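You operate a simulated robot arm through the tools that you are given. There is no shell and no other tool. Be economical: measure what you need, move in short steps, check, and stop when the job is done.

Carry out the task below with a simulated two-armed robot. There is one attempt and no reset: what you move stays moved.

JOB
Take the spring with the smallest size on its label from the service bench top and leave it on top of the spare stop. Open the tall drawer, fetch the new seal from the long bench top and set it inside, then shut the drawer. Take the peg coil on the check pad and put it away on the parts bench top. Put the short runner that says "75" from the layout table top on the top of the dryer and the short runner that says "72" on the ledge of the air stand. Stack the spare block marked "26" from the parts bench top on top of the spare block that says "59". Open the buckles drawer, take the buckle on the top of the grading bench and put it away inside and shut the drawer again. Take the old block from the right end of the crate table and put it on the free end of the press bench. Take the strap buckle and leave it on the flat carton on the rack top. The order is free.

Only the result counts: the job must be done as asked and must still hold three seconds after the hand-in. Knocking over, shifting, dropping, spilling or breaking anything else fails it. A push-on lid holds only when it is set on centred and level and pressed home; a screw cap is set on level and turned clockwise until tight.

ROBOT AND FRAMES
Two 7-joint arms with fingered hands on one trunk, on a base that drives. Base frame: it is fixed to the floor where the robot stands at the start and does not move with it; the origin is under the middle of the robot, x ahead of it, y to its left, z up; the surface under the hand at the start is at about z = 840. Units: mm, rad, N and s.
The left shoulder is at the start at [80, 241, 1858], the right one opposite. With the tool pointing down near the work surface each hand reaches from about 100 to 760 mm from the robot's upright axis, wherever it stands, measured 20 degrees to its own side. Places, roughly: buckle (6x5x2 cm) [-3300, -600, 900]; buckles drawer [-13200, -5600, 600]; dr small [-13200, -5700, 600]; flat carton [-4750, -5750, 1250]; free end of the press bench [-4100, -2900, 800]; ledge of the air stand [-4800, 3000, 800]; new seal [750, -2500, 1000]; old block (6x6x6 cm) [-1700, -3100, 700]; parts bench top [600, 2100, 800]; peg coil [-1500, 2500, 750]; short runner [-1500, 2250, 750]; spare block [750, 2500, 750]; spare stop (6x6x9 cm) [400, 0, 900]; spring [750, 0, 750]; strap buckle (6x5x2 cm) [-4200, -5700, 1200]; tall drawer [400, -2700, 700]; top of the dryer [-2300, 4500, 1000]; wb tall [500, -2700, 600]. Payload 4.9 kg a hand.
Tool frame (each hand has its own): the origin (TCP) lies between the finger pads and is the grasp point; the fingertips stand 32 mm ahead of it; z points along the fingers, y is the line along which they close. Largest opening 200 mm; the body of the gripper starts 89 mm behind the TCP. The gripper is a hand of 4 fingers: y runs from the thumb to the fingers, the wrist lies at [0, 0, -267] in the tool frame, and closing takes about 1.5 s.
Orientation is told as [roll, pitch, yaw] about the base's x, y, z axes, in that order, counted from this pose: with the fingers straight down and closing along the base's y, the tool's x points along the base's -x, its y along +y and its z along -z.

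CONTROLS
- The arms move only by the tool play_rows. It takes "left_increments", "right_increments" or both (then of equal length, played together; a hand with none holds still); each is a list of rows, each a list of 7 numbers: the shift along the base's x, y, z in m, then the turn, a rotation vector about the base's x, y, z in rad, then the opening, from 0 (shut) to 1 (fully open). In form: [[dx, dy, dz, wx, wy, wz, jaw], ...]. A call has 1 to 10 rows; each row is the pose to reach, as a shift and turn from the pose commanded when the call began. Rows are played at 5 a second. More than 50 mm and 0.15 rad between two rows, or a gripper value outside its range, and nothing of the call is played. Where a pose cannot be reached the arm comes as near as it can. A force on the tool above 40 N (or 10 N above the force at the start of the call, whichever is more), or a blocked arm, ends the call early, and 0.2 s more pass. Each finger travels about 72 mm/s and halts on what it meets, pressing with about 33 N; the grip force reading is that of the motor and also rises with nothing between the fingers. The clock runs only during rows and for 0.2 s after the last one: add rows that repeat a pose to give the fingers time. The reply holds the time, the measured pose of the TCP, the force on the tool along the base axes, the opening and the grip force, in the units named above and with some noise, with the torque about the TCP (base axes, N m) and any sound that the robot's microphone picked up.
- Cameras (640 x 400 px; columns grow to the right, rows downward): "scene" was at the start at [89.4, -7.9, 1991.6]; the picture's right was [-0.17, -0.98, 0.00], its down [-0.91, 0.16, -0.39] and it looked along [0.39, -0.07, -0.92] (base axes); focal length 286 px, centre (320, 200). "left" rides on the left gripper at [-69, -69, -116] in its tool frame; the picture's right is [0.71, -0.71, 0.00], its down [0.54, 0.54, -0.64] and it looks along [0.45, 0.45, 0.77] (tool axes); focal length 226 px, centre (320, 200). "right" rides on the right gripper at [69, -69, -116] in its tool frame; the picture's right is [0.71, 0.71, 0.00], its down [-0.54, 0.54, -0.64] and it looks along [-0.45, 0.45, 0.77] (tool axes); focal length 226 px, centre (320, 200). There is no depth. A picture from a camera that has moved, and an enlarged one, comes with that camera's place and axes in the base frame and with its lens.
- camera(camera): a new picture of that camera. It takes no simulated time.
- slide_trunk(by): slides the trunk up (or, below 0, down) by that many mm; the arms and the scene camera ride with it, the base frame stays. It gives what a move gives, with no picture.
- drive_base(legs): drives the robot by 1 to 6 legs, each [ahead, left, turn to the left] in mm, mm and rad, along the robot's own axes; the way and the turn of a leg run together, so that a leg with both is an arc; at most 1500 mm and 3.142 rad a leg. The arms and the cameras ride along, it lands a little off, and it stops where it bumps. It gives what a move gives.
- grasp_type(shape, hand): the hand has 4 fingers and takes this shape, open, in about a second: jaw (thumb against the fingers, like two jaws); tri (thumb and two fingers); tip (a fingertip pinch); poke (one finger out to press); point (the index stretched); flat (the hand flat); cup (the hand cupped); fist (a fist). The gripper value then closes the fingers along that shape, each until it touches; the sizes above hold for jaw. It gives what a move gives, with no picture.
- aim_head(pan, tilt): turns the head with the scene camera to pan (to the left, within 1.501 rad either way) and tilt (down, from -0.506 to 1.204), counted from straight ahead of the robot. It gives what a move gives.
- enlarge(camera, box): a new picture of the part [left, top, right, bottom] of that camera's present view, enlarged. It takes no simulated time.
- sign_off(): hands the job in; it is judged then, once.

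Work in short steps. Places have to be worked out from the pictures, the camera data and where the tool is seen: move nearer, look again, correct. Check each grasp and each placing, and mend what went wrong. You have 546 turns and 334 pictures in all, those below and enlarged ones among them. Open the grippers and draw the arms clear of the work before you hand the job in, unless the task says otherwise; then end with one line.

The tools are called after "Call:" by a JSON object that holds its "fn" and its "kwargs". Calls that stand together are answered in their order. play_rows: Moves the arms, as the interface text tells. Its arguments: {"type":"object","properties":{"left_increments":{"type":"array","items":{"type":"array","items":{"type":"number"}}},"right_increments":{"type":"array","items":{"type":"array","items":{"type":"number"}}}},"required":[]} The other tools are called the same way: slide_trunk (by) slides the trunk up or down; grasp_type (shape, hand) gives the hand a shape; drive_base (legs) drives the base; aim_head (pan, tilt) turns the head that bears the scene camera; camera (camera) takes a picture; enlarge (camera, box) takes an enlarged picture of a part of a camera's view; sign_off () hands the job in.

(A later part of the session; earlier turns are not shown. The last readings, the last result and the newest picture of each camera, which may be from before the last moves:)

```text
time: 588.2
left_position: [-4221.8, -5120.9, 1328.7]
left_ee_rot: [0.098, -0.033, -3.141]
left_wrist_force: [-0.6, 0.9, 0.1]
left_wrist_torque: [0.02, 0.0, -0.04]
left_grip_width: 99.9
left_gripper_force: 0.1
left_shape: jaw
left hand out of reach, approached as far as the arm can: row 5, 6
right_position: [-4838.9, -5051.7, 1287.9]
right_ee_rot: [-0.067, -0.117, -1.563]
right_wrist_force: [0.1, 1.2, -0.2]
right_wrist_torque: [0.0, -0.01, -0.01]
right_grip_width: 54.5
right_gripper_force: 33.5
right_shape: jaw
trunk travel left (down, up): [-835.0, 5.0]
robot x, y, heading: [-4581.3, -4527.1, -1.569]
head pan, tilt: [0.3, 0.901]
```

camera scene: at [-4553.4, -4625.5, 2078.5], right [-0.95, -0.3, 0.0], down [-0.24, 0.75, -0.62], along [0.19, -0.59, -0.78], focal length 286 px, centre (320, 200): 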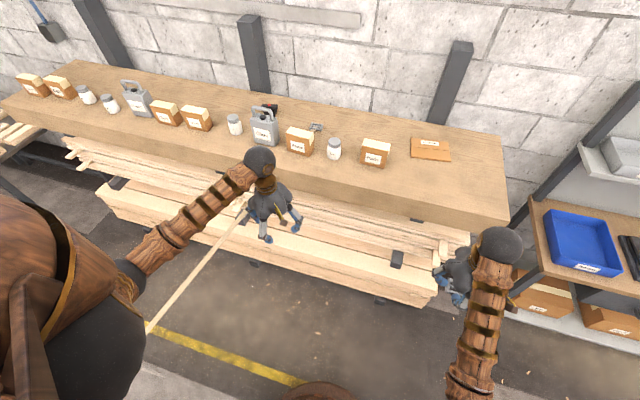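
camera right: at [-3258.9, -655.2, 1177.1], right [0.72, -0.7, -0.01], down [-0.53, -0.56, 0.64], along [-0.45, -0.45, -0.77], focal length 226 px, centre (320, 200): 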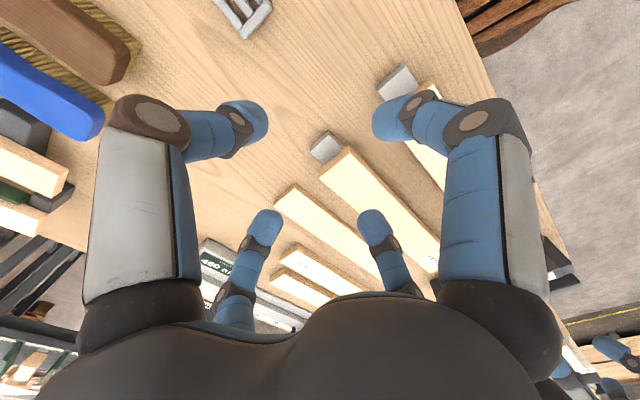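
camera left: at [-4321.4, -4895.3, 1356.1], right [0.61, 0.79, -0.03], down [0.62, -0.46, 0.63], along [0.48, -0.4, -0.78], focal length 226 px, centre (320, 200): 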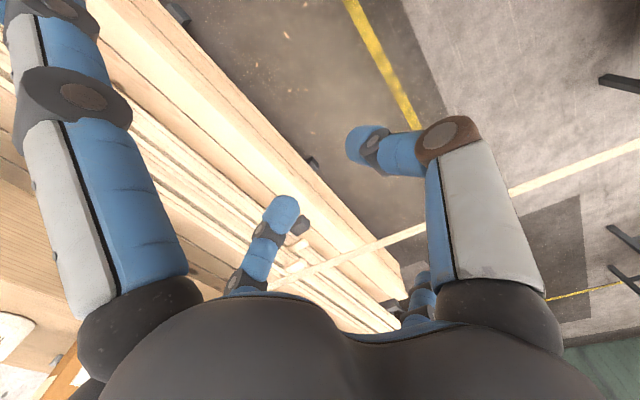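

The hand's yaw (wound −90° since the runner) is probably at its limit. In jaw shape a 90° rotation is equivalent, so I unwind it by +1.57.

Call:
{"fn": "play_rows", "kwargs": {"left_increments": [[0, 0.01, -0.04, -0.03, 0, 0, 0.5], [0, 0.02, -0.08, -0.06, 0, 0, 0.5], [0, 0.03, -0.12, -0.1, 0, 0, 0.5], [0, 0.03, -0.12, -0.1, 0.03, 0, 0.5]]}}

Call:
{"fn": "play_rows", "kwargs": {"left_increments": [[0, 0, 0, 0, 0, 0.14, 0.5], [0, 0, 0, 0, 0, 0.28, 0.5], [0, 0, 0, 0, 0, 0.42, 0.5], [0, 0, 0, 0, 0, 0.56, 0.5], [0, 0, 0, 0, 0, 0.7, 0.5], [0, 0, 0, 0, 0, 0.84, 0.5], [0, 0, 0, 0, 0, 0.98, 0.5], [0, 0, 0, 0, 0, 1.12, 0.5], [0, 0, 0, 0, 0, 1.26, 0.5], [0, 0, 0, 0, 0, 1.4, 0.5]]}}

Call:
{"fn": "play_rows", "kwargs": {"left_increments": [[0, -0.03, 0, 0, 0, 0.08, 0.5], [0, -0.07, 0, 0, 0, 0.17, 0.5], [0, -0.11, 0, 0, 0, 0.17, 0.5], [0, -0.15, 0.02, 0, 0, 0.17, 0.5], [0, -0.16, 0.06, 0, 0, 0.17, 0.5], [0, -0.16, 0.1, 0, 0, 0.17, 0.5]]}}

```text
time: 589.2
left_position: [-4222.5, -5091.8, 1207.9]
left_ee_rot: [0.198, -0.062, 3.138]
left_wrist_force: [-0.5, 0.2, -0.1]
left_wrist_torque: [0.02, 0.0, 0.02]
left_grip_width: 100.0
left_gripper_force: 0.1
left_shape: jaw
right_position: [-4840.2, -5054.7, 1288.0]
right_ee_rot: [-0.065, -0.115, -1.564]
right_wrist_force: [0.0, -0.1, -1.1]
right_wrist_torque: [-0.01, -0.04, 0.01]
right_grip_width: 54.4
right_gripper_force: 33.2
right_shape: jaw
trunk travel left (down, up): [-835.0, 5.0]
robot x, y, heading: [-4580.5, -4522.8, -1.572]
head pan, tilt: [0.3, 0.901]
```

```text
time: 591.4
left_position: [-4221.0, -5091.2, 1209.1]
left_ee_rot: [0.198, -0.064, -1.743]
left_wrist_force: [1.1, 0.2, -0.4]
left_wrist_torque: [0.04, 0.01, -0.02]
left_grip_width: 99.9
left_gripper_force: 0.1
left_shape: jaw
right_position: [-4838.9, -5054.4, 1288.2]
right_ee_rot: [-0.065, -0.116, -1.563]
right_wrist_force: [-0.3, -0.8, -1.8]
right_wrist_torque: [-0.01, 0.01, 0.03]
right_grip_width: 54.7
right_gripper_force: 33.1
right_shape: jaw
trunk travel left (down, up): [-835.0, 5.0]
robot x, y, heading: [-4573.4, -4524.5, -1.566]
head pan, tilt: [0.3, 0.901]
```

```text
time: 592.8
left_position: [-4211.1, -5110.2, 1237.6]
left_ee_rot: [0.197, -0.064, -1.571]
left_wrist_force: [0.6, -0.1, -0.6]
left_wrist_torque: [0.04, 0.04, 0.0]
left_grip_width: 99.9
left_gripper_force: 0.1
left_shape: jaw
left hand out of reach, approached as far as the arm can: row 1, 2, 3, 4, 5, 6
right_position: [-4837.9, -5053.7, 1288.0]
right_ee_rot: [-0.066, -0.116, -1.562]
right_wrist_force: [-1.2, -0.3, -1.8]
right_wrist_torque: [0.0, -0.03, 0.03]
right_grip_width: 54.1
right_gripper_force: 33.0
right_shape: jaw
trunk travel left (down, up): [-835.0, 5.0]
robot x, y, heading: [-4578.7, -4521.6, -1.567]
head pan, tilt: [0.3, 0.901]
```

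The left arm's forward reach is abnormally short – it slipped into a bad elbow branch during the drawer work. I move to open space and re-seat it by swinging the hand out to the side and back, as before.

Call:
{"fn": "drive_base", "kwargs": {"legs": [[0, -900, 0]]}}

Call:
{"fn": "play_rows", "kwargs": {"left_increments": [[0.03, 0.02, -0.03, 0.015, 0.05, 0, 0.5], [0.06, 0.04, -0.05, 0.03, 0.1, 0, 0.5], [0.09, 0.06, -0.07, 0.045, 0.15, 0, 0.5], [0.12, 0.08, -0.09, 0.063, 0.196, 0, 0.5], [0.15, 0.1, -0.1, 0.063, 0.196, 0, 0.5], [0.18, 0.13, -0.1, 0.063, 0.196, 0, 0.5], [0.21, 0.16, -0.1, 0.063, 0.196, 0, 0.5], [0.23, 0.19, -0.1, 0.063, 0.196, 0, 0.5]]}}

Call:
{"fn": "aim_head", "kwargs": {"pan": 0.9, "tilt": 0.9}}

Call:
{"fn": "camera", "kwargs": {"camera": "scene"}}

```text
time: 597.5
left_position: [-5100.9, -5115.1, 1237.0]
left_ee_rot: [0.197, -0.064, -1.577]
left_wrist_force: [0.7, -0.3, -0.5]
left_wrist_torque: [-0.02, 0.02, 0.0]
left_grip_width: 100.0
left_gripper_force: 0.1
left_shape: jaw
right_position: [-5729.6, -5058.4, 1288.2]
right_ee_rot: [-0.067, -0.115, -1.564]
right_wrist_force: [1.0, 0.1, -1.4]
right_wrist_torque: [-0.02, 0.02, -0.02]
right_grip_width: 54.4
right_gripper_force: 33.5
right_shape: jaw
trunk travel left (down, up): [-835.0, 5.0]
robot x, y, heading: [-5468.9, -4529.8, -1.562]
head pan, tilt: [0.3, 0.901]
```

```text
time: 599.3
left_position: [-4872.7, -4923.3, 1136.7]
left_ee_rot: [0.002, -0.003, -1.57]
left_wrist_force: [0.1, 0.2, 0.2]
left_wrist_torque: [0.0, 0.0, -0.03]
left_grip_width: 100.0
left_gripper_force: 0.1
left_shape: jaw
right_position: [-5730.4, -5056.4, 1287.9]
right_ee_rot: [-0.069, -0.116, -1.567]
right_wrist_force: [0.3, 0.7, -1.4]
right_wrist_torque: [-0.01, 0.0, 0.01]
right_grip_width: 54.1
right_gripper_force: 33.2
right_shape: jaw
trunk travel left (down, up): [-835.0, 5.0]
robot x, y, heading: [-5470.5, -4526.9, -1.566]
head pan, tilt: [0.3, 0.901]
```

```text
time: 600.3
left_position: [-4873.4, -4925.9, 1135.3]
left_ee_rot: [0.003, 0.0, -1.569]
left_wrist_force: [0.3, -0.4, -0.4]
left_wrist_torque: [-0.01, 0.01, -0.03]
left_grip_width: 100.0
left_gripper_force: 0.1
left_shape: jaw
right_position: [-5729.2, -5056.8, 1288.0]
right_ee_rot: [-0.066, -0.114, -1.566]
right_wrist_force: [-0.1, -0.5, -0.8]
right_wrist_torque: [0.01, -0.04, 0.01]
right_grip_width: 54.3
right_gripper_force: 32.9
right_shape: jaw
trunk travel left (down, up): [-835.0, 5.0]
robot x, y, heading: [-5470.6, -4531.9, -1.57]
head pan, tilt: [0.901, 0.901]
```

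```text
152 pictures are left
camera scene: at [-5407.7, -4605.1, 2078.4], right [-0.62, -0.79, 0.0], down [-0.62, 0.49, -0.62], along [0.49, -0.38, -0.78], focal length 286 px, centre (320, 200)
```

scene: 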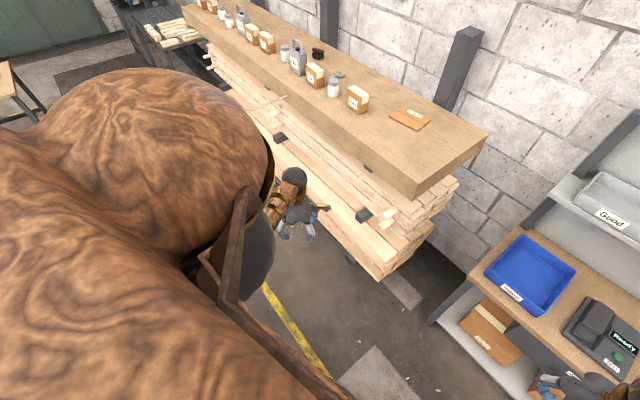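

All reached now at the side. I try forward from here, then inward at a lower height.

Call:
{"fn": "play_rows", "kwargs": {"left_increments": [[-0.01, -0.035, -0.02, 0, 0, 0, 0.5], [-0.02, -0.07, -0.04, 0, 0, 0, 0.5], [-0.04, -0.105, -0.06, 0, 0, 0, 0.5], [-0.07, -0.135, -0.08, 0, 0, 0, 0.5], [-0.1, -0.165, -0.1, 0, 0, 0, 0.5], [-0.13, -0.19, -0.12, 0, 0, 0, 0.5], [-0.17, -0.2, -0.13, 0, 0, 0, 0.5], [-0.21, -0.21, -0.13, 0, 0, 0, 0.5], [-0.25, -0.22, -0.13, 0, 0, 0, 0.5]]}}

```text
time: 602.3
left_position: [-5049.1, -5094.1, 999.6]
left_ee_rot: [0.001, 0.002, -1.569]
left_wrist_force: [0.1, -0.4, 0.8]
left_wrist_torque: [-0.01, 0.0, -0.02]
left_grip_width: 100.3
left_gripper_force: 0.1
left_shape: jaw
left hand out of reach, approached as far as the arm can: row 6, 7, 8, 9
right_position: [-5730.0, -5058.8, 1287.5]
right_ee_rot: [-0.067, -0.115, -1.565]
right_wrist_force: [0.3, 0.2, -0.9]
right_wrist_torque: [0.02, 0.01, 0.0]
right_grip_width: 54.5
right_gripper_force: 32.7
right_shape: jaw
trunk travel left (down, up): [-835.0, 5.0]
robot x, y, heading: [-5473.5, -4533.7, -1.566]
head pan, tilt: [0.901, 0.901]
```

Still limited. I do the full re-seat: sweep out to the side and behind, then raise and come forward.

Call:
{"fn": "play_rows", "kwargs": {"left_increments": [[0.04, 0.015, -0.01, 0, 0, 0, 0.5], [0.08, 0.035, -0.02, 0, 0, 0, 0.5], [0.12, 0.06, -0.03, 0, 0, 0, 0.5], [0.155, 0.09, -0.04, 0, 0, 0, 0.5], [0.185, 0.12, -0.05, 0, 0, 0, 0.5], [0.2, 0.16, -0.06, 0, 0, 0, 0.5], [0.21, 0.2, -0.07, 0, 0, 0, 0.5], [0.215, 0.245, -0.08, 0, 0, 0, 0.5], [0.215, 0.29, -0.09, 0, 0, 0, 0.5], [0.215, 0.335, -0.1, 0, 0, 0, 0.5]]}}

Call:
{"fn": "play_rows", "kwargs": {"left_increments": [[0.0, 0.045, 0, 0, 0, 0, 0.5], [0.0, 0.09, 0, 0, 0, 0, 0.5], [0.0, 0.135, 0, 0, 0, 0, 0.5], [0.0, 0.18, 0, 0, 0, 0, 0.5], [0.0, 0.225, 0, 0, 0, 0, 0.5], [0, 0.27, 0.0, 0, 0, 0, 0.5], [0, 0.315, 0, 0, 0, 0, 0.5], [0, 0.36, 0, 0, 0, 0, 0.5], [0, 0.4, 0.0, 0, 0, 0, 0.5], [0, 0.42, 0.0, 0, 0, 0, 0.5]]}}

```text
time: 604.5
left_position: [-4835.9, -4757.2, 899.9]
left_ee_rot: [0.003, -0.002, -1.573]
left_wrist_force: [0.0, -0.3, 0.0]
left_wrist_torque: [-0.01, -0.06, -0.01]
left_grip_width: 100.1
left_gripper_force: 0.0
left_shape: jaw
right_position: [-5732.2, -5055.4, 1288.1]
right_ee_rot: [-0.067, -0.115, -1.565]
right_wrist_force: [-0.3, 0.6, -0.3]
right_wrist_torque: [-0.03, 0.02, 0.01]
right_grip_width: 54.6
right_gripper_force: 33.3
right_shape: jaw
trunk travel left (down, up): [-835.0, 5.0]
robot x, y, heading: [-5470.6, -4533.2, -1.568]
head pan, tilt: [0.901, 0.901]
```

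```text
time: 606.7
left_position: [-4833.3, -4336.7, 899.8]
left_ee_rot: [0.003, 0.001, -1.572]
left_wrist_force: [0.1, 0.5, 0.6]
left_wrist_torque: [0.0, -0.01, 0.01]
left_grip_width: 100.3
left_gripper_force: 0.1
left_shape: jaw
right_position: [-5730.4, -5057.0, 1287.2]
right_ee_rot: [-0.066, -0.118, -1.567]
right_wrist_force: [-0.4, 0.0, -2.1]
right_wrist_torque: [0.0, -0.01, 0.0]
right_grip_width: 54.2
right_gripper_force: 32.9
right_shape: jaw
trunk travel left (down, up): [-835.0, 5.0]
robot x, y, heading: [-5468.8, -4532.0, -1.566]
head pan, tilt: [0.901, 0.901]
```

The side sweep alone was reached without passing the straight pose. I now straighten the arm deliberately (low, out front-left) and then sweep back again, which is what re-seated it the first time.

Call:
{"fn": "play_rows", "kwargs": {"left_increments": [[-0.005, -0.045, -0.01, 0, 0, 0, 0.5], [-0.01, -0.09, -0.02, 0, 0, 0, 0.5], [-0.02, -0.13, -0.035, 0, 0, 0, 0.5], [-0.03, -0.17, -0.05, 0, 0, 0, 0.5], [-0.04, -0.21, -0.07, 0, 0, 0, 0.5], [-0.05, -0.25, -0.09, 0, 0, 0, 0.5], [-0.06, -0.29, -0.11, 0, 0, 0, 0.5], [-0.08, -0.33, -0.13, 0, 0, 0, 0.5], [-0.1, -0.37, -0.15, 0, 0, 0, 0.5], [-0.12, -0.41, -0.17, 0, 0, 0, 0.5]]}}

Call:
{"fn": "play_rows", "kwargs": {"left_increments": [[-0.01, -0.02, -0.035, 0, 0, 0, 0.5], [-0.02, -0.04, -0.07, 0, 0, 0, 0.5], [-0.03, -0.06, -0.1, 0, 0, 0, 0.5], [-0.03, -0.08, -0.13, 0, 0, 0, 0.5]]}}

```text
time: 609.1
left_position: [-4927.9, -4663.3, 741.6]
left_ee_rot: [0.005, 0.002, -1.344]
left_wrist_force: [-0.3, -0.7, 0.0]
left_wrist_torque: [0.01, 0.0, -0.01]
left_grip_width: 100.2
left_gripper_force: 0.1
left_shape: jaw
left hand out of reach, approached as far as the arm can: row 10
right_position: [-5731.2, -5060.3, 1284.8]
right_ee_rot: [-0.064, -0.114, -1.566]
right_wrist_force: [-0.2, -0.4, -0.4]
right_wrist_torque: [0.03, -0.05, -0.01]
right_grip_width: 54.5
right_gripper_force: 33.3
right_shape: jaw
trunk travel left (down, up): [-835.0, 5.0]
robot x, y, heading: [-5467.7, -4528.8, -1.565]
head pan, tilt: [0.901, 0.901]
stopped in row 10 (left hand): the arm was blocked; the commanded pose is now the measured one
```

```text
time: 610.1
left_position: [-4972.2, -4689.7, 729.7]
left_ee_rot: [0.006, -0.002, -1.341]
left_wrist_force: [0.7, 0.2, -0.4]
left_wrist_torque: [0.03, -0.04, -0.01]
left_grip_width: 100.0
left_gripper_force: 0.1
left_shape: jaw
left hand out of reach, approached as far as the arm can: row 1, 2, 3, 4
right_position: [-5731.5, -5056.2, 1287.7]
right_ee_rot: [-0.066, -0.117, -1.567]
right_wrist_force: [-0.6, -0.1, -1.4]
right_wrist_torque: [0.0, -0.02, 0.0]
right_grip_width: 54.5
right_gripper_force: 32.7
right_shape: jaw
trunk travel left (down, up): [-835.0, 5.0]
robot x, y, heading: [-5467.3, -4527.8, -1.566]
head pan, tilt: [0.901, 0.901]
```

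The arm is straight now. I sweep it back to re-bend at the shoulder limit.

Call:
{"fn": "play_rows", "kwargs": {"left_increments": [[0.01, 0.045, 0.0, 0, 0, 0, 0.5], [0.02, 0.09, 0.0, 0, 0, 0, 0.5], [0.03, 0.135, 0.0, 0, 0, 0, 0.5], [0.04, 0.18, 0.01, 0, 0, 0, 0.5], [0.05, 0.22, 0.02, 0, 0, 0, 0.5], [0.06, 0.26, 0.03, 0, 0, 0, 0.5], [0.07, 0.3, 0.045, 0, 0, 0, 0.5], [0.08, 0.34, 0.06, 0, 0, 0, 0.5], [0.09, 0.38, 0.07, 0, 0, 0, 0.5]]}}

Call:
{"fn": "play_rows", "kwargs": {"left_increments": [[0, 0, 0.04, 0, 0, 0, 0.5], [0, 0, 0.08, 0, 0, 0, 0.5], [0, 0, 0.12, 0, 0, 0, 0.5], [0.0, 0.0, 0.16, 0, 0, 0, 0.5], [0.0, 0.0, 0.2, 0, 0, 0, 0.5], [0.0, 0.0, 0.24, 0, 0, 0, 0.5]]}}

```text
time: 612.1
left_position: [-4905.3, -4330.2, 799.2]
left_ee_rot: [0.004, -0.002, -1.343]
left_wrist_force: [0.3, 0.8, -1.0]
left_wrist_torque: [-0.04, 0.02, 0.0]
left_grip_width: 99.8
left_gripper_force: 0.1
left_shape: jaw
left hand out of reach, approached as far as the arm can: row 3, 4, 5, 6, 7, 8, 9
right_position: [-5732.7, -5055.5, 1289.7]
right_ee_rot: [-0.066, -0.118, -1.567]
right_wrist_force: [0.0, -0.6, -0.3]
right_wrist_torque: [0.0, -0.02, -0.01]
right_grip_width: 54.4
right_gripper_force: 32.5
right_shape: jaw
trunk travel left (down, up): [-835.0, 5.0]
robot x, y, heading: [-5470.1, -4526.1, -1.569]
head pan, tilt: [0.901, 0.901]
```

```text
time: 613.5
left_position: [-4907.4, -4328.4, 1040.4]
left_ee_rot: [0.003, 0.001, -1.345]
left_wrist_force: [-1.9, 4.8, 0.3]
left_wrist_torque: [-0.5, -0.16, 0.01]
left_grip_width: 99.9
left_gripper_force: 0.0
left_shape: jaw
left hand out of reach, approached as far as the arm can: row 1
right_position: [-5731.4, -5056.8, 1286.3]
right_ee_rot: [-0.064, -0.116, -1.564]
right_wrist_force: [0.6, -0.9, -1.6]
right_wrist_torque: [0.04, 0.07, -0.01]
right_grip_width: 54.3
right_gripper_force: 33.3
right_shape: jaw
trunk travel left (down, up): [-835.0, 5.0]
robot x, y, heading: [-5470.6, -4530.7, -1.573]
head pan, tilt: [0.901, 0.901]
```

Bent again. Now outward and forward, as in the first recovery.

Call:
{"fn": "play_rows", "kwargs": {"left_increments": [[0.03, 0.0, -0.01, 0, 0, 0, 0.5], [0.06, 0.0, -0.01, 0, 0, 0, 0.5], [0.09, -0.02, -0.01, 0, 0, -0.03, 0.5], [0.1, -0.06, -0.01, 0, 0, -0.06, 0.5], [0.11, -0.1, 0.0, 0, 0, -0.1, 0.5], [0.11, -0.14, 0.0, 0, 0, -0.14, 0.5], [0.11, -0.18, 0.0, 0, 0, -0.18, 0.5], [0.11, -0.22, 0.0, 0, 0, -0.22, 0.5], [0.11, -0.26, 0.0, 0, 0, -0.225, 0.5], [0.11, -0.3, 0.0, 0, 0, -0.225, 0.5]]}}

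Call:
{"fn": "play_rows", "kwargs": {"left_increments": [[0.0, -0.04, 0.0, 0, 0, 0, 0.5], [0.0, -0.08, 0, 0, 0, 0, 0.5], [0.0, -0.12, 0, 0, 0, 0, 0.5], [0.0, -0.16, 0, 0, 0, 0, 0.5], [-0.02, -0.2, 0, 0, 0, 0, 0.5], [-0.04, -0.24, 0, 0, 0, 0, 0.5], [-0.06, -0.28, 0, 0, 0, 0, 0.5], [-0.09, -0.31, 0, 0, 0, 0, 0.5], [-0.12, -0.34, 0, 0, 0, 0, 0.5], [-0.15, -0.37, 0, 0, 0, 0, 0.5]]}}

```text
time: 615.7
left_position: [-4796.2, -4631.1, 1038.2]
left_ee_rot: [0.007, 0.0, -1.568]
left_wrist_force: [1.2, -0.1, 1.2]
left_wrist_torque: [-0.05, -0.01, -0.02]
left_grip_width: 100.2
left_gripper_force: 0.0
left_shape: jaw
right_position: [-5731.3, -5059.0, 1287.0]
right_ee_rot: [-0.066, -0.114, -1.565]
right_wrist_force: [0.1, -0.5, -0.4]
right_wrist_torque: [0.03, 0.02, -0.02]
right_grip_width: 54.5
right_gripper_force: 32.8
right_shape: jaw
trunk travel left (down, up): [-835.0, 5.0]
robot x, y, heading: [-5468.2, -4530.8, -1.563]
head pan, tilt: [0.901, 0.901]
```

```text
time: 617.9
left_position: [-4947.2, -5003.1, 1037.9]
left_ee_rot: [0.004, 0.0, -1.566]
left_wrist_force: [-0.6, 0.0, -0.1]
left_wrist_torque: [-0.02, 0.02, 0.0]
left_grip_width: 100.2
left_gripper_force: 0.0
left_shape: jaw
right_position: [-5731.2, -5057.7, 1286.1]
right_ee_rot: [-0.064, -0.116, -1.566]
right_wrist_force: [0.3, -0.8, -1.6]
right_wrist_torque: [-0.02, -0.05, 0.02]
right_grip_width: 54.5
right_gripper_force: 33.7
right_shape: jaw
trunk travel left (down, up): [-835.0, 5.0]
robot x, y, heading: [-5469.1, -4531.5, -1.571]
head pan, tilt: [0.901, 0.901]
```

Everything is reached. Now inward and forward to test the reach.

Call:
{"fn": "play_rows", "kwargs": {"left_increments": [[-0.04, -0.01, 0.0, 0, 0, 0, 0.5], [-0.08, -0.02, 0.01, 0, 0, 0, 0.5], [-0.12, -0.03, 0.03, 0, 0, 0, 0.5], [-0.16, -0.04, 0.05, 0, 0, 0, 0.5], [-0.19, -0.06, 0.07, 0, 0, 0, 0.5], [-0.22, -0.09, 0.08, 0, 0, 0, 0.5], [-0.24, -0.12, 0.09, 0, 0, 0, 0.5], [-0.25, -0.16, 0.1, 0, 0, 0, 0.5], [-0.25, -0.2, 0.11, 0, 0, 0, 0.5], [-0.25, -0.24, 0.12, 0, 0, 0, 0.5]]}}

```text
time: 620.1
left_position: [-5195.3, -5243.0, 1157.9]
left_ee_rot: [0.003, 0.002, -1.566]
left_wrist_force: [0.8, -0.5, -0.5]
left_wrist_torque: [0.0, 0.02, 0.01]
left_grip_width: 100.0
left_gripper_force: 0.0
left_shape: jaw
right_position: [-5731.3, -5058.4, 1286.2]
right_ee_rot: [-0.067, -0.116, -1.566]
right_wrist_force: [-0.1, 0.2, -1.8]
right_wrist_torque: [0.03, 0.0, 0.01]
right_grip_width: 54.5
right_gripper_force: 33.4
right_shape: jaw
trunk travel left (down, up): [-835.0, 5.0]
robot x, y, heading: [-5466.7, -4529.6, -1.566]
head pan, tilt: [0.901, 0.901]
```

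Reach is restored (713 mm ahead). Now raise to ~1320 here.

Call:
{"fn": "play_rows", "kwargs": {"left_increments": [[0, 0.0, 0.04, 0, 0, 0, 0.5], [0, 0.0, 0.08, 0, 0, 0, 0.5], [0, 0.0, 0.12, 0, 0, 0, 0.5], [0, 0, 0.16, 0, 0, 0, 0.5], [0, 0, 0.18, 0, 0, 0, 0.5]]}}

```text
time: 621.3
left_position: [-5198.9, -5240.1, 1339.6]
left_ee_rot: [0.005, -0.001, -1.567]
left_wrist_force: [0.7, -0.1, -0.4]
left_wrist_torque: [-0.02, 0.02, -0.01]
left_grip_width: 100.2
left_gripper_force: 0.1
left_shape: jaw
right_position: [-5734.1, -5056.7, 1285.7]
right_ee_rot: [-0.065, -0.114, -1.566]
right_wrist_force: [-0.4, 0.3, -0.5]
right_wrist_torque: [-0.03, -0.04, 0.02]
right_grip_width: 54.4
right_gripper_force: 32.6
right_shape: jaw
trunk travel left (down, up): [-835.0, 5.0]
robot x, y, heading: [-5470.7, -4530.5, -1.566]
head pan, tilt: [0.901, 0.901]
```

Left hand is now at z≈1340, vertical. I extend 30 mm and 25 mm up, then drive left and forward to bring it over the strap buckle.

Call:
{"fn": "play_rows", "kwargs": {"left_increments": [[0, -0.015, 0.012, 0, 0, 0, 0.5], [0, -0.03, 0.025, 0, 0, 0, 0.5], [0, -0.03, 0.025, 0, 0, 0, 0.5]]}}

Call:
{"fn": "drive_base", "kwargs": {"legs": [[0, 1000, 0]]}}

Call:
{"fn": "aim_head", "kwargs": {"pan": 0.2, "tilt": 0.7}}

Call:
{"fn": "camera", "kwargs": {"camera": "scene"}}

```text
time: 622.1
left_position: [-5197.1, -5270.4, 1363.4]
left_ee_rot: [0.004, 0.0, -1.567]
left_wrist_force: [0.4, -0.7, -0.5]
left_wrist_torque: [-0.04, -0.02, -0.02]
left_grip_width: 99.9
left_gripper_force: 0.0
left_shape: jaw
right_position: [-5732.6, -5056.2, 1288.2]
right_ee_rot: [-0.063, -0.115, -1.566]
right_wrist_force: [-0.8, 0.6, -0.5]
right_wrist_torque: [-0.03, -0.05, 0.01]
right_grip_width: 54.4
right_gripper_force: 33.3
right_shape: jaw
trunk travel left (down, up): [-835.0, 5.0]
robot x, y, heading: [-5470.6, -4529.6, -1.567]
head pan, tilt: [0.901, 0.901]
```

```text
time: 627.2
left_position: [-4201.7, -5261.7, 1364.0]
left_ee_rot: [0.004, 0.0, -1.56]
left_wrist_force: [-0.5, 1.3, -0.8]
left_wrist_torque: [-0.04, -0.03, 0.02]
left_grip_width: 100.0
left_gripper_force: 0.0
left_shape: jaw
right_position: [-4737.6, -5051.0, 1287.2]
right_ee_rot: [-0.062, -0.114, -1.56]
right_wrist_force: [0.3, -0.2, -2.0]
right_wrist_torque: [-0.01, -0.01, 0.03]
right_grip_width: 54.2
right_gripper_force: 32.8
right_shape: jaw
trunk travel left (down, up): [-835.0, 5.0]
robot x, y, heading: [-4480.3, -4526.7, -1.564]
head pan, tilt: [0.901, 0.901]
```

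```text
time: 628.3
left_position: [-4199.8, -5262.0, 1363.0]
left_ee_rot: [0.002, 0.001, -1.561]
left_wrist_force: [0.5, 0.1, -0.6]
left_wrist_torque: [0.01, 0.03, 0.0]
left_grip_width: 99.8
left_gripper_force: 0.0
left_shape: jaw
right_position: [-4737.3, -5052.1, 1287.4]
right_ee_rot: [-0.066, -0.115, -1.557]
right_wrist_force: [0.7, 0.3, -1.3]
right_wrist_torque: [-0.02, 0.0, -0.02]
right_grip_width: 54.6
right_gripper_force: 33.2
right_shape: jaw
trunk travel left (down, up): [-835.0, 5.0]
robot x, y, heading: [-4475.6, -4521.7, -1.557]
head pan, tilt: [0.201, 0.7]
```

```text
151 pictures are left
camera scene: at [-4457.9, -4633.9, 2094.5], right [-0.98, -0.21, 0.0], down [-0.14, 0.63, -0.76], along [0.16, -0.75, -0.64], focal length 286 px, centre (320, 200)
```

scene: 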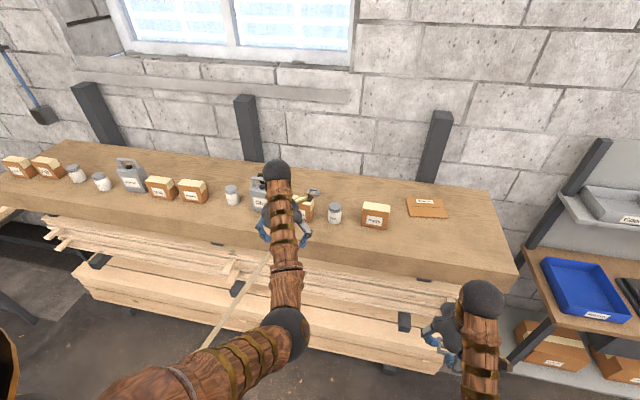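

Clear of the Glue can. I drive ahead 300 and check with the left camera.

Call:
{"fn": "drive_base", "kwargs": {"legs": [[300, 0, 0]]}}

Call:
{"fn": "camera", "kwargs": {"camera": "left"}}

Call:
{"fn": "camera", "kwargs": {"camera": "scene"}}

```text
time: 630.3
left_position: [-4199.5, -5551.9, 1366.4]
left_ee_rot: [0.004, -0.004, -1.561]
left_wrist_force: [1.3, 0.4, -0.4]
left_wrist_torque: [-0.07, 0.0, 0.0]
left_grip_width: 99.9
left_gripper_force: 0.0
left_shape: jaw
right_position: [-4734.9, -5342.6, 1288.6]
right_ee_rot: [-0.066, -0.12, -1.559]
right_wrist_force: [0.4, 1.2, -0.1]
right_wrist_torque: [-0.01, 0.0, 0.0]
right_grip_width: 54.2
right_gripper_force: 33.1
right_shape: jaw
trunk travel left (down, up): [-835.0, 5.0]
robot x, y, heading: [-4475.8, -4820.1, -1.559]
head pan, tilt: [0.201, 0.7]
```

```text
150 pictures are left
camera left: at [-4265.4, -5620.5, 1481.8], right [-0.71, 0.7, -0.01], down [0.53, 0.55, 0.64], along [0.45, 0.46, -0.77], focal length 226 px, centre (320, 200)
```

left: 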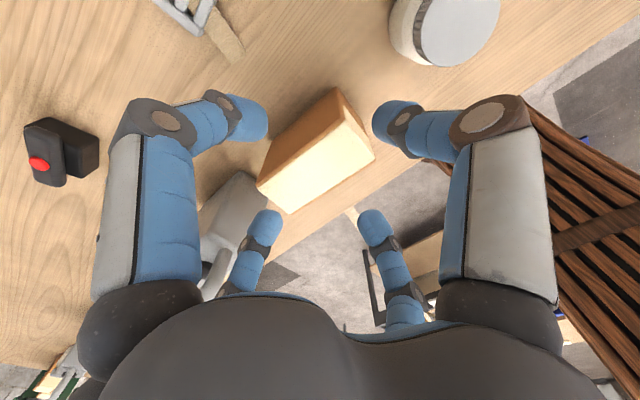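

```text
149 pictures are left
camera scene: at [-4455.8, -4922.6, 2095.0], right [-0.98, -0.21, 0.0], down [-0.13, 0.63, -0.77], along [0.16, -0.75, -0.64], focal length 286 px, centre (320, 200)
```

scene: 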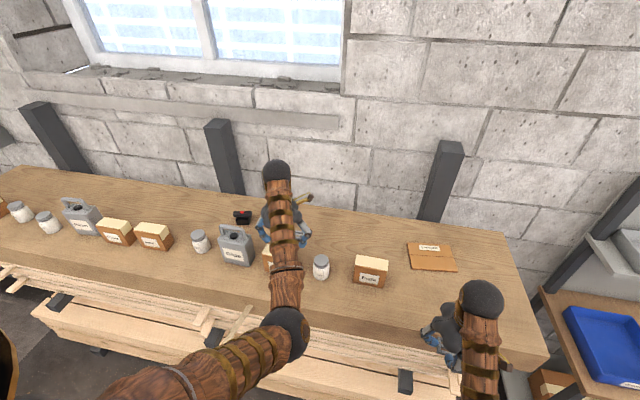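

The buckle appears at about (-4175, -5712). I drive 110 further.

Call:
{"fn": "drive_base", "kwargs": {"legs": [[115, 0, 0]]}}

Call:
{"fn": "camera", "kwargs": {"camera": "left"}}

```text
time: 631.5
left_position: [-4196.6, -5658.1, 1369.7]
left_ee_rot: [0.004, -0.009, -1.56]
left_wrist_force: [0.1, 1.0, 0.1]
left_wrist_torque: [-0.1, 0.0, -0.02]
left_grip_width: 99.9
left_gripper_force: 0.1
left_shape: jaw
right_position: [-4732.5, -5449.7, 1290.9]
right_ee_rot: [-0.066, -0.123, -1.559]
right_wrist_force: [0.3, 1.3, -0.5]
right_wrist_torque: [-0.07, 0.0, 0.0]
right_grip_width: 54.3
right_gripper_force: 33.3
right_shape: jaw
trunk travel left (down, up): [-835.0, 5.0]
robot x, y, heading: [-4475.1, -4930.4, -1.558]
head pan, tilt: [0.201, 0.7]
```

```text
148 pictures are left
camera left: at [-4264.3, -5726.2, 1485.7], right [-0.71, 0.7, -0.01], down [0.53, 0.55, 0.64], along [0.45, 0.45, -0.77], focal length 226 px, centre (320, 200)
```

left: 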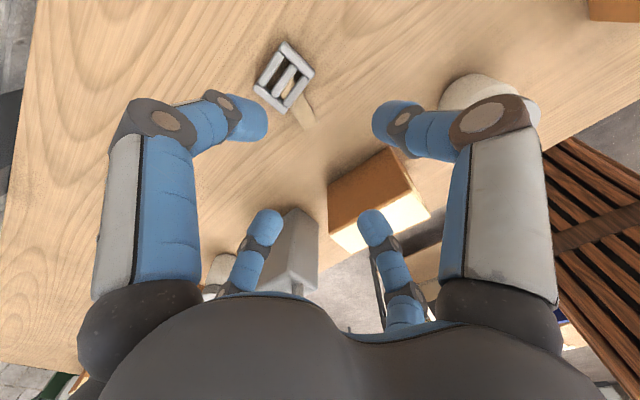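

Call:
{"fn": "enlarge", "kwargs": {"camera": "left", "box": [230, 30, 350, 140]}}

```text
3.64 times, centred on (290, 85) of left
camera zoom: at [-4264.3, -5726.2, 1485.7], right [-0.71, 0.7, -0.01], down [0.53, 0.55, 0.64], along [0.45, 0.45, -0.77], focal length 822 px, centre (429, 618)
```

zoom: 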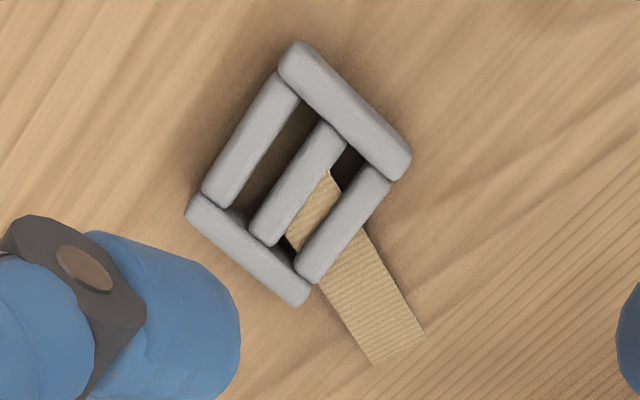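

The strap buckle: body 60×50 mm centred (-4196, -5716), yaw ≈ +0.2, with a thin webbing tail toward me. I move over it, rotate 0.2, and lower to 1290.

Call:
{"fn": "play_rows", "kwargs": {"left_increments": [[0, -0.02, 0, 0, 0, 0.07, 0.55], [0, -0.04, 0, 0, 0, 0.14, 0.55], [0, -0.058, 0, 0, 0, 0.2, 0.55], [0, -0.058, -0.04, 0, 0, 0.2, 0.52], [0, -0.058, -0.08, 0, 0, 0.2, 0.5], [0, -0.058, -0.08, 0, 0, 0.2, 0.5]]}}

Call:
{"fn": "camera", "kwargs": {"camera": "left"}}

```text
time: 632.9
left_position: [-4197.1, -5725.2, 1283.9]
left_ee_rot: [0.004, -0.002, -1.359]
left_wrist_force: [-0.5, 0.0, -0.2]
left_wrist_torque: [-0.07, 0.02, 0.03]
left_grip_width: 100.6
left_gripper_force: 0.1
left_shape: jaw
right_position: [-4733.9, -5457.4, 1288.0]
right_ee_rot: [-0.067, -0.119, -1.559]
right_wrist_force: [0.7, -0.1, -0.5]
right_wrist_torque: [-0.03, -0.01, 0.0]
right_grip_width: 54.7
right_gripper_force: 32.5
right_shape: jaw
trunk travel left (down, up): [-835.0, 5.0]
robot x, y, heading: [-4476.8, -4929.7, -1.565]
head pan, tilt: [0.201, 0.7]
```

```text
146 pictures are left
camera left: at [-4249.5, -5805.3, 1399.9], right [-0.84, 0.54, 0.0], down [0.41, 0.64, 0.64], along [0.35, 0.54, -0.77], focal length 226 px, centre (320, 200)
```

left: 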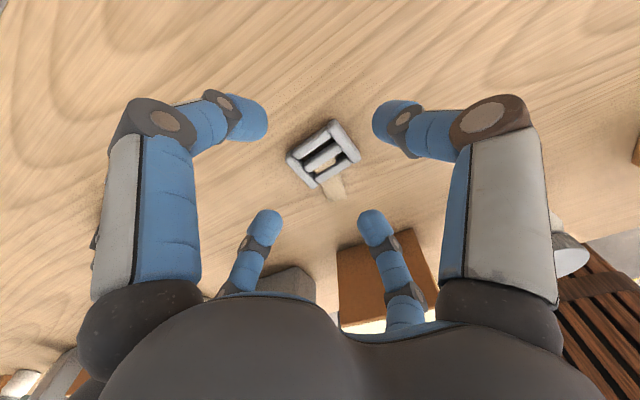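

Aligned; correcting y by +7 mm I lower to TCP 1238 and check contact.

Call:
{"fn": "play_rows", "kwargs": {"left_increments": [[0.001, 0.007, -0.015, 0, 0, 0, 0.48], [0.001, 0.007, -0.03, 0, 0, 0, 0.46], [0.001, 0.007, -0.038, 0, 0, 0, 0.46], [0.001, 0.007, -0.046, 0, 0, 0, 0.46], [0.001, 0.007, -0.046, 0, 0, 0, 0.46]]}}

Call:
{"fn": "camera", "kwargs": {"camera": "left"}}

```text
time: 634.1
left_position: [-4194.0, -5720.2, 1237.1]
left_ee_rot: [0.004, 0.0, -1.358]
left_wrist_force: [-0.8, 0.1, 0.1]
left_wrist_torque: [-0.02, 0.0, 0.01]
left_grip_width: 92.4
left_gripper_force: 0.0
left_shape: jaw
right_position: [-4732.6, -5458.3, 1288.6]
right_ee_rot: [-0.066, -0.115, -1.558]
right_wrist_force: [-0.3, -0.5, -1.6]
right_wrist_torque: [0.0, -0.02, -0.01]
right_grip_width: 54.4
right_gripper_force: 33.0
right_shape: jaw
trunk travel left (down, up): [-835.0, 5.0]
robot x, y, heading: [-4476.8, -4929.2, -1.555]
head pan, tilt: [0.201, 0.7]
```

```text
145 pictures are left
camera left: at [-4247.7, -5800.3, 1352.3], right [-0.84, 0.54, 0.0], down [0.41, 0.64, 0.64], along [0.35, 0.54, -0.76], focal length 226 px, centre (320, 200)
```

left: 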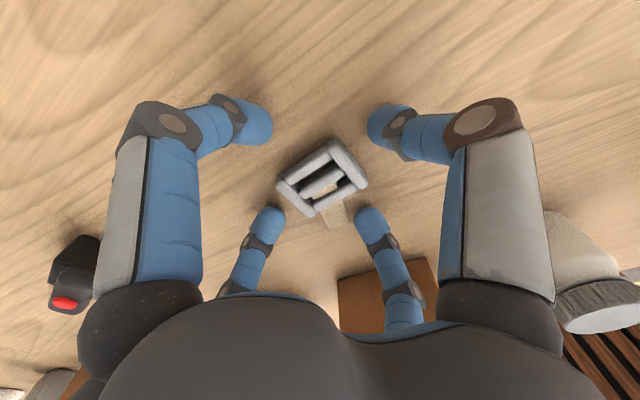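

Centred between the fingertips. I lower 5 mm more and close.

Call:
{"fn": "play_rows", "kwargs": {"left_increments": [[0, 0, -0.003, 0, 0, 0, 0.44], [0, 0, -0.006, 0, 0, 0, 0.44], [0, 0, -0.006, 0, 0, 0, 0.44]]}}

Call:
{"fn": "play_rows", "kwargs": {"left_increments": [[0, 0, 0, 0, 0, 0, 0.36], [0, 0, 0, 0, 0, 0, 0.28], [0, 0, 0, 0, 0, 0, 0.2], [0, 0, 0, 0, 0, 0, 0.1], [0, 0, 0, 0, 0, 0, 0.0], [0, 0, 0.0, 0, 0, 0, 0.0]]}}

Call:
{"fn": "camera", "kwargs": {"camera": "left"}}

```text
time: 634.9
left_position: [-4197.3, -5719.7, 1232.7]
left_ee_rot: [0.004, -0.003, -1.36]
left_wrist_force: [0.7, 1.0, 14.5]
left_wrist_torque: [0.18, 0.03, -0.07]
left_grip_width: 88.7
left_gripper_force: 0.1
left_shape: jaw
right_position: [-4734.2, -5456.7, 1288.4]
right_ee_rot: [-0.068, -0.117, -1.559]
right_wrist_force: [0.2, 0.5, -1.1]
right_wrist_torque: [0.01, 0.0, -0.01]
right_grip_width: 54.4
right_gripper_force: 32.4
right_shape: jaw
trunk travel left (down, up): [-835.0, 5.0]
robot x, y, heading: [-4475.6, -4928.4, -1.558]
head pan, tilt: [0.201, 0.7]
```

```text
time: 636.3
left_position: [-4196.9, -5718.1, 1232.0]
left_ee_rot: [0.003, -0.002, -1.361]
left_wrist_force: [-3.4, 0.3, 7.9]
left_wrist_torque: [-0.05, 0.42, -0.03]
left_grip_width: 57.4
left_gripper_force: 33.0
left_shape: jaw
right_position: [-4734.6, -5457.5, 1286.6]
right_ee_rot: [-0.067, -0.117, -1.56]
right_wrist_force: [0.3, -0.4, -1.5]
right_wrist_torque: [-0.01, 0.01, -0.03]
right_grip_width: 54.3
right_gripper_force: 33.2
right_shape: jaw
trunk travel left (down, up): [-835.0, 5.0]
robot x, y, heading: [-4474.7, -4926.7, -1.563]
head pan, tilt: [0.201, 0.7]
```

```text
144 pictures are left
camera left: at [-4249.3, -5799.2, 1347.4], right [-0.84, 0.54, 0.0], down [0.41, 0.64, 0.64], along [0.35, 0.54, -0.76], focal length 226 px, centre (320, 200)
```

left: 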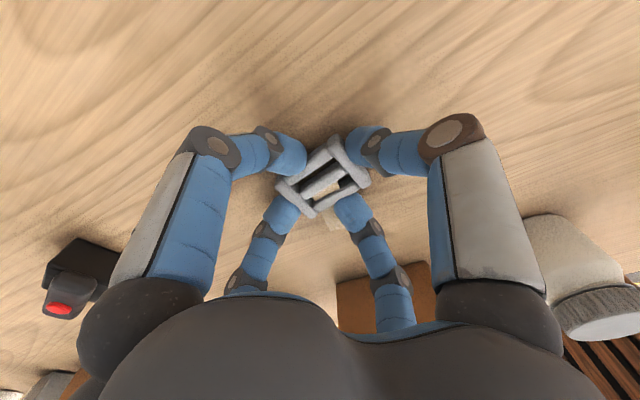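

Gripped. I lift to ~1330 and slide the base right 535 mm to the flat carton.

Call:
{"fn": "play_rows", "kwargs": {"left_increments": [[0, 0, 0.02, 0, 0, 0, 0], [0, 0, 0.05, 0, 0, 0, 0], [0, 0, 0.09, 0, 0, 0, 0], [0, 0, 0.1, 0, 0, 0, 0]]}}

Call:
{"fn": "drive_base", "kwargs": {"legs": [[0, -530, 0]]}}

Call:
{"fn": "camera", "kwargs": {"camera": "left"}}

Call:
{"fn": "camera", "kwargs": {"camera": "scene"}}

```text
time: 637.3
left_position: [-4194.7, -5720.0, 1331.8]
left_ee_rot: [0.005, 0.0, -1.359]
left_wrist_force: [-0.1, 0.2, -1.5]
left_wrist_torque: [0.01, 0.0, -0.02]
left_grip_width: 57.0
left_gripper_force: 33.0
left_shape: jaw
right_position: [-4734.5, -5458.5, 1287.7]
right_ee_rot: [-0.066, -0.114, -1.559]
right_wrist_force: [-0.3, 0.1, -0.5]
right_wrist_torque: [0.02, 0.01, 0.0]
right_grip_width: 54.4
right_gripper_force: 33.5
right_shape: jaw
trunk travel left (down, up): [-835.0, 5.0]
robot x, y, heading: [-4475.2, -4927.1, -1.561]
head pan, tilt: [0.201, 0.7]
```

```text
time: 640.4
left_position: [-4726.9, -5725.0, 1329.8]
left_ee_rot: [0.002, -0.001, -1.364]
left_wrist_force: [0.6, -0.2, -1.4]
left_wrist_torque: [-0.01, 0.04, 0.0]
left_grip_width: 57.3
left_gripper_force: 33.6
left_shape: jaw
right_position: [-5265.2, -5462.1, 1286.8]
right_ee_rot: [-0.067, -0.116, -1.561]
right_wrist_force: [-0.4, -0.1, -1.1]
right_wrist_torque: [0.01, 0.1, -0.02]
right_grip_width: 54.3
right_gripper_force: 32.8
right_shape: jaw
trunk travel left (down, up): [-835.0, 5.0]
robot x, y, heading: [-5004.2, -4931.3, -1.565]
head pan, tilt: [0.201, 0.7]
```

```text
143 pictures are left
camera left: at [-4780.0, -5805.1, 1446.2], right [-0.84, 0.55, 0.0], down [0.42, 0.64, 0.64], along [0.35, 0.54, -0.77], focal length 226 px, centre (320, 200)
```

left: 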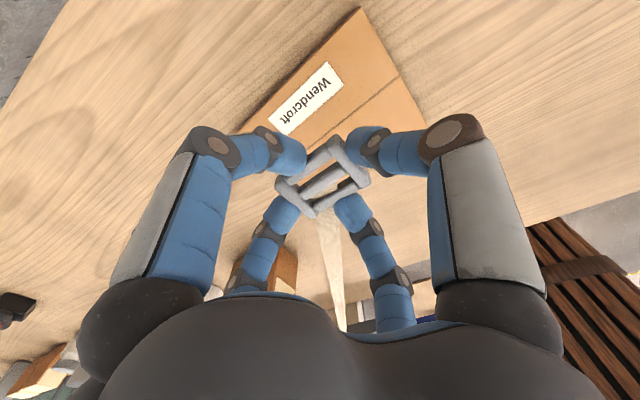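

```text
142 pictures are left
camera scene: at [-4982.6, -5045.8, 2094.5], right [-0.98, -0.21, 0.0], down [-0.13, 0.63, -0.76], along [0.16, -0.75, -0.64], focal length 286 px, centre (320, 200)
```

scene: 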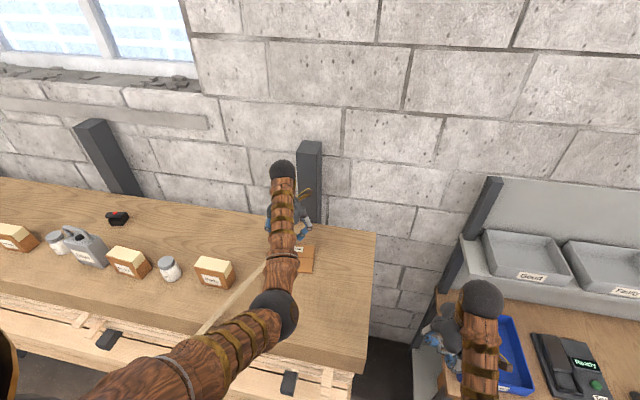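

A light strip seems to trail from the buckle. I zoom in to check.

Call:
{"fn": "enlarge", "kwargs": {"camera": "scene", "box": [170, 160, 350, 370]}}

Call:
{"fn": "enlarge", "kwargs": {"camera": "left", "box": [240, 120, 400, 340]}}

```text
1.90 times, centred on (260, 265) of scene
camera zoom: at [-4982.6, -5045.8, 2094.5], right [-0.98, -0.21, 0.0], down [-0.13, 0.63, -0.76], along [0.16, -0.75, -0.64], focal length 545 px, centre (434, 76)
```

zoom: 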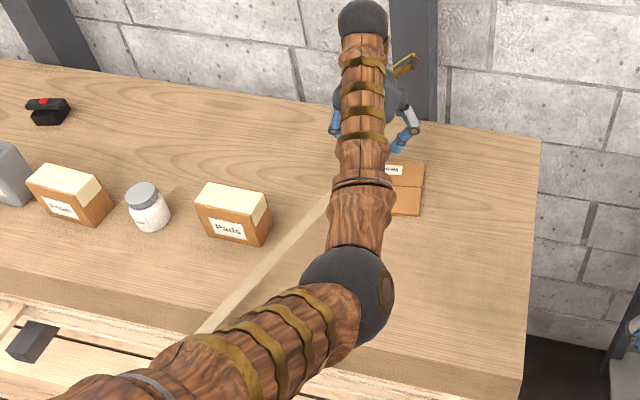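

```text
1.82 times, centred on (320, 230) of left
camera zoom: at [-4780.0, -5805.1, 1446.2], right [-0.84, 0.55, 0.0], down [0.42, 0.64, 0.64], along [0.35, 0.54, -0.77], focal length 411 px, centre (320, 146)
```

zoom: 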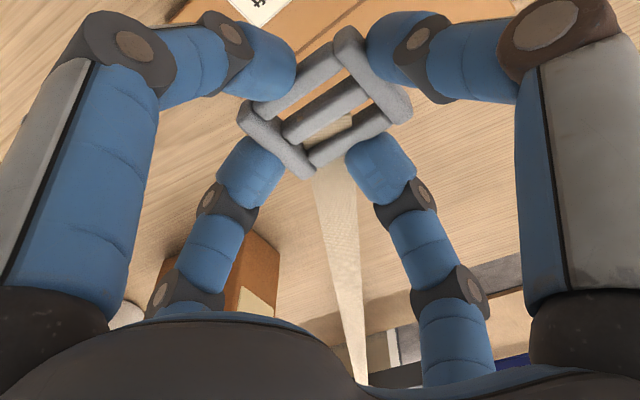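

It's the buckle's own strap (what I took for a board): a band running off the rack to the conveyor. It clears the Pads box. The hand is right over the carton's centre (~(-4728, -5716)); I lower onto it.

Call:
{"fn": "play_rows", "kwargs": {"left_increments": [[0, 0.004, -0.03, 0, 0, 0, 0], [0, 0.006, -0.06, 0, 0, 0, 0], [0, 0.006, -0.066, 0, 0, 0, 0], [0, 0.006, -0.07, 0, 0, 0, 0], [0, 0.006, -0.074, 0, 0, 0, 0], [0, 0.006, -0.078, 0, 0, 0, 0], [0, 0.006, -0.082, 0, 0, 0, 0], [0, 0.006, -0.086, 0, 0, 0, 0]]}}

Call:
{"fn": "camera", "kwargs": {"camera": "left"}}

```text
time: 642.2
left_position: [-4729.2, -5718.3, 1246.3]
left_ee_rot: [0.003, 0.001, -1.366]
left_wrist_force: [-0.5, -0.5, -0.6]
left_wrist_torque: [-0.02, -0.01, 0.0]
left_grip_width: 57.3
left_gripper_force: 33.2
left_shape: jaw
right_position: [-5266.7, -5460.9, 1288.2]
right_ee_rot: [-0.066, -0.114, -1.563]
right_wrist_force: [-0.1, -1.1, -1.4]
right_wrist_torque: [0.01, 0.02, 0.01]
right_grip_width: 54.6
right_gripper_force: 33.0
right_shape: jaw
trunk travel left (down, up): [-835.0, 5.0]
robot x, y, heading: [-5007.0, -4930.5, -1.565]
head pan, tilt: [0.201, 0.7]
```

```text
139 pictures are left
camera left: at [-4782.9, -5799.0, 1360.8], right [-0.84, 0.55, 0.0], down [0.42, 0.64, 0.65], along [0.35, 0.54, -0.76], focal length 226 px, centre (320, 200)
```

left: 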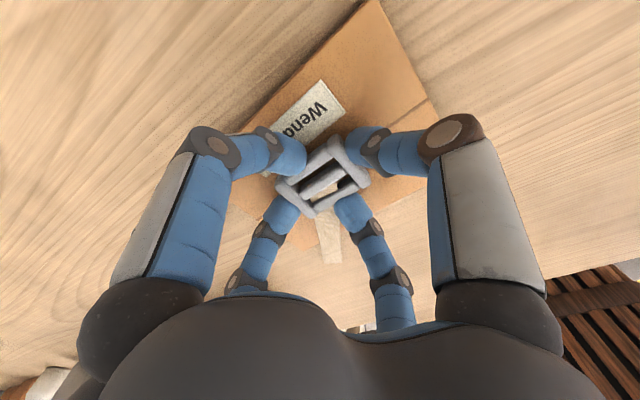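

Call:
{"fn": "enlarge", "kwargs": {"camera": "left", "box": [200, 0, 460, 290]}}

```text
1.38 times, centred on (330, 145) of left
camera zoom: at [-4782.9, -5799.0, 1360.8], right [-0.84, 0.55, 0.0], down [0.42, 0.64, 0.65], along [0.35, 0.54, -0.76], focal length 312 px, centre (306, 276)
```

zoom: 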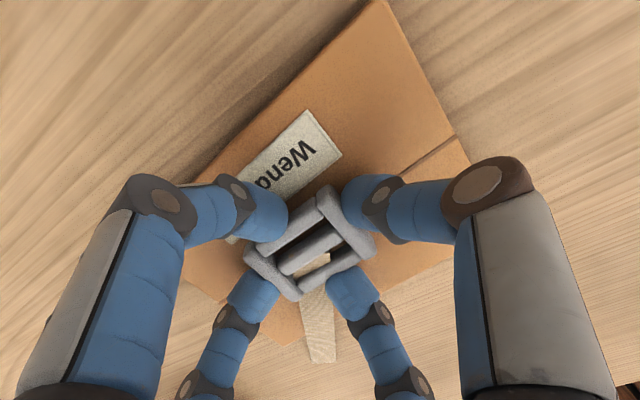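

Buckle is above the carton, slightly toward the near side; I shift 12 mm deeper and lower in 3 mm steps.

Call:
{"fn": "play_rows", "kwargs": {"left_increments": [[0, -0.012, 0, 0, 0, 0, 0], [0, -0.012, -0.003, 0, 0, 0, 0], [0, -0.012, -0.006, 0, 0, 0, 0], [0, -0.012, -0.009, 0, 0, 0, 0], [0, -0.012, -0.012, 0, 0, 0, 0], [0, -0.012, -0.015, 0, 0, 0, 0], [0, -0.012, -0.018, 0, 0, 0, 0]]}}

```text
time: 643.5
left_position: [-4729.8, -5733.8, 1242.4]
left_ee_rot: [0.002, -0.017, -1.362]
left_wrist_force: [-1.9, 6.9, 21.1]
left_wrist_torque: [0.36, 0.53, -0.14]
left_grip_width: 57.8
left_gripper_force: 33.0
left_shape: jaw
right_position: [-5267.4, -5459.6, 1288.9]
right_ee_rot: [-0.067, -0.116, -1.561]
right_wrist_force: [-0.4, -0.1, -0.6]
right_wrist_torque: [0.0, 0.02, -0.01]
right_grip_width: 54.4
right_gripper_force: 32.7
right_shape: jaw
trunk travel left (down, up): [-835.0, 5.0]
robot x, y, heading: [-5006.5, -4933.7, -1.565]
head pan, tilt: [0.201, 0.7]
stopped in row 6 (left hand): the force on the tool passed its limit at 44 N (the readings are from after the stop); the commanded pose is now the measured one
```

Contact at 1242. I ease off and open.

Call:
{"fn": "play_rows", "kwargs": {"left_increments": [[0, 0, 0.004, 0, 0.008, 0, 0], [0, 0, 0.004, 0, 0.008, 0, 0.0], [0, 0, 0.004, 0, 0.008, 0, 0.3], [0, 0, 0.004, 0, 0.008, 0, 0.36], [0, 0, 0.004, 0, 0.008, 0, 0.42], [0, 0, 0.004, 0, 0.008, 0, 0.42]]}}

Call:
{"fn": "enlarge", "kwargs": {"camera": "left", "box": [200, 0, 460, 290]}}

```text
time: 644.9
left_position: [-4729.7, -5733.6, 1242.6]
left_ee_rot: [-0.006, -0.009, -1.364]
left_wrist_force: [-0.5, -2.0, 11.0]
left_wrist_torque: [0.18, 0.06, 0.03]
left_grip_width: 82.9
left_gripper_force: 0.0
left_shape: jaw
right_position: [-5267.2, -5460.6, 1288.3]
right_ee_rot: [-0.067, -0.117, -1.561]
right_wrist_force: [0.1, -0.2, -1.0]
right_wrist_torque: [0.01, -0.01, -0.03]
right_grip_width: 54.7
right_gripper_force: 33.1
right_shape: jaw
trunk travel left (down, up): [-835.0, 5.0]
robot x, y, heading: [-5004.8, -4936.3, -1.566]
head pan, tilt: [0.201, 0.7]
```

```text
1.38 times, centred on (330, 145) of left
camera zoom: at [-4782.4, -5813.5, 1359.0], right [-0.84, 0.55, 0.0], down [0.42, 0.65, 0.63], along [0.35, 0.53, -0.77], focal length 312 px, centre (306, 276)
```

zoom: 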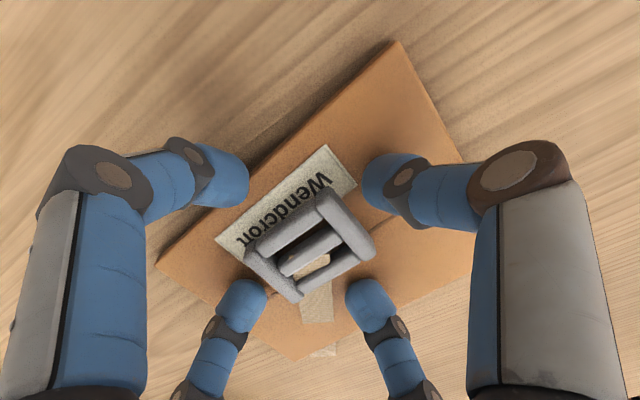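

The strap buckle sits well on the carton. I lift straight up, then back the base away.

Call:
{"fn": "play_rows", "kwargs": {"left_increments": [[0, 0, 0.02, 0, 0, 0, 0.42], [0, 0, 0.05, 0, 0, 0, 0.42], [0, 0, 0.09, 0, 0, 0, 0.42], [0, 0, 0.1, 0, 0, 0, 0.42]]}}

Call:
{"fn": "enlarge", "kwargs": {"camera": "left", "box": [200, 0, 460, 290]}}

```text
time: 645.9
left_position: [-4729.5, -5735.2, 1341.3]
left_ee_rot: [-0.004, -0.006, -1.364]
left_wrist_force: [0.6, 0.1, 0.6]
left_wrist_torque: [0.03, -0.02, -0.05]
left_grip_width: 83.8
left_gripper_force: 0.1
left_shape: jaw
right_position: [-5265.7, -5463.0, 1287.8]
right_ee_rot: [-0.066, -0.115, -1.562]
right_wrist_force: [-0.5, -0.1, -1.4]
right_wrist_torque: [0.0, 0.01, -0.01]
right_grip_width: 54.2
right_gripper_force: 33.0
right_shape: jaw
trunk travel left (down, up): [-835.0, 5.0]
robot x, y, heading: [-5004.9, -4931.1, -1.569]
head pan, tilt: [0.201, 0.7]
```

```text
1.38 times, centred on (330, 145) of left
camera zoom: at [-4782.6, -5814.3, 1457.3], right [-0.84, 0.55, 0.0], down [0.42, 0.65, 0.64], along [0.35, 0.53, -0.77], focal length 312 px, centre (306, 276)
```

zoom: 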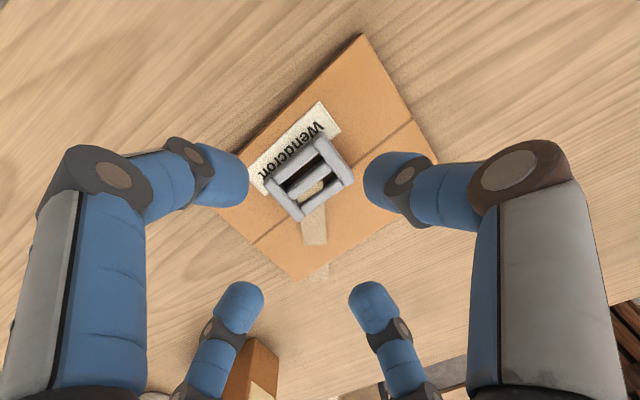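

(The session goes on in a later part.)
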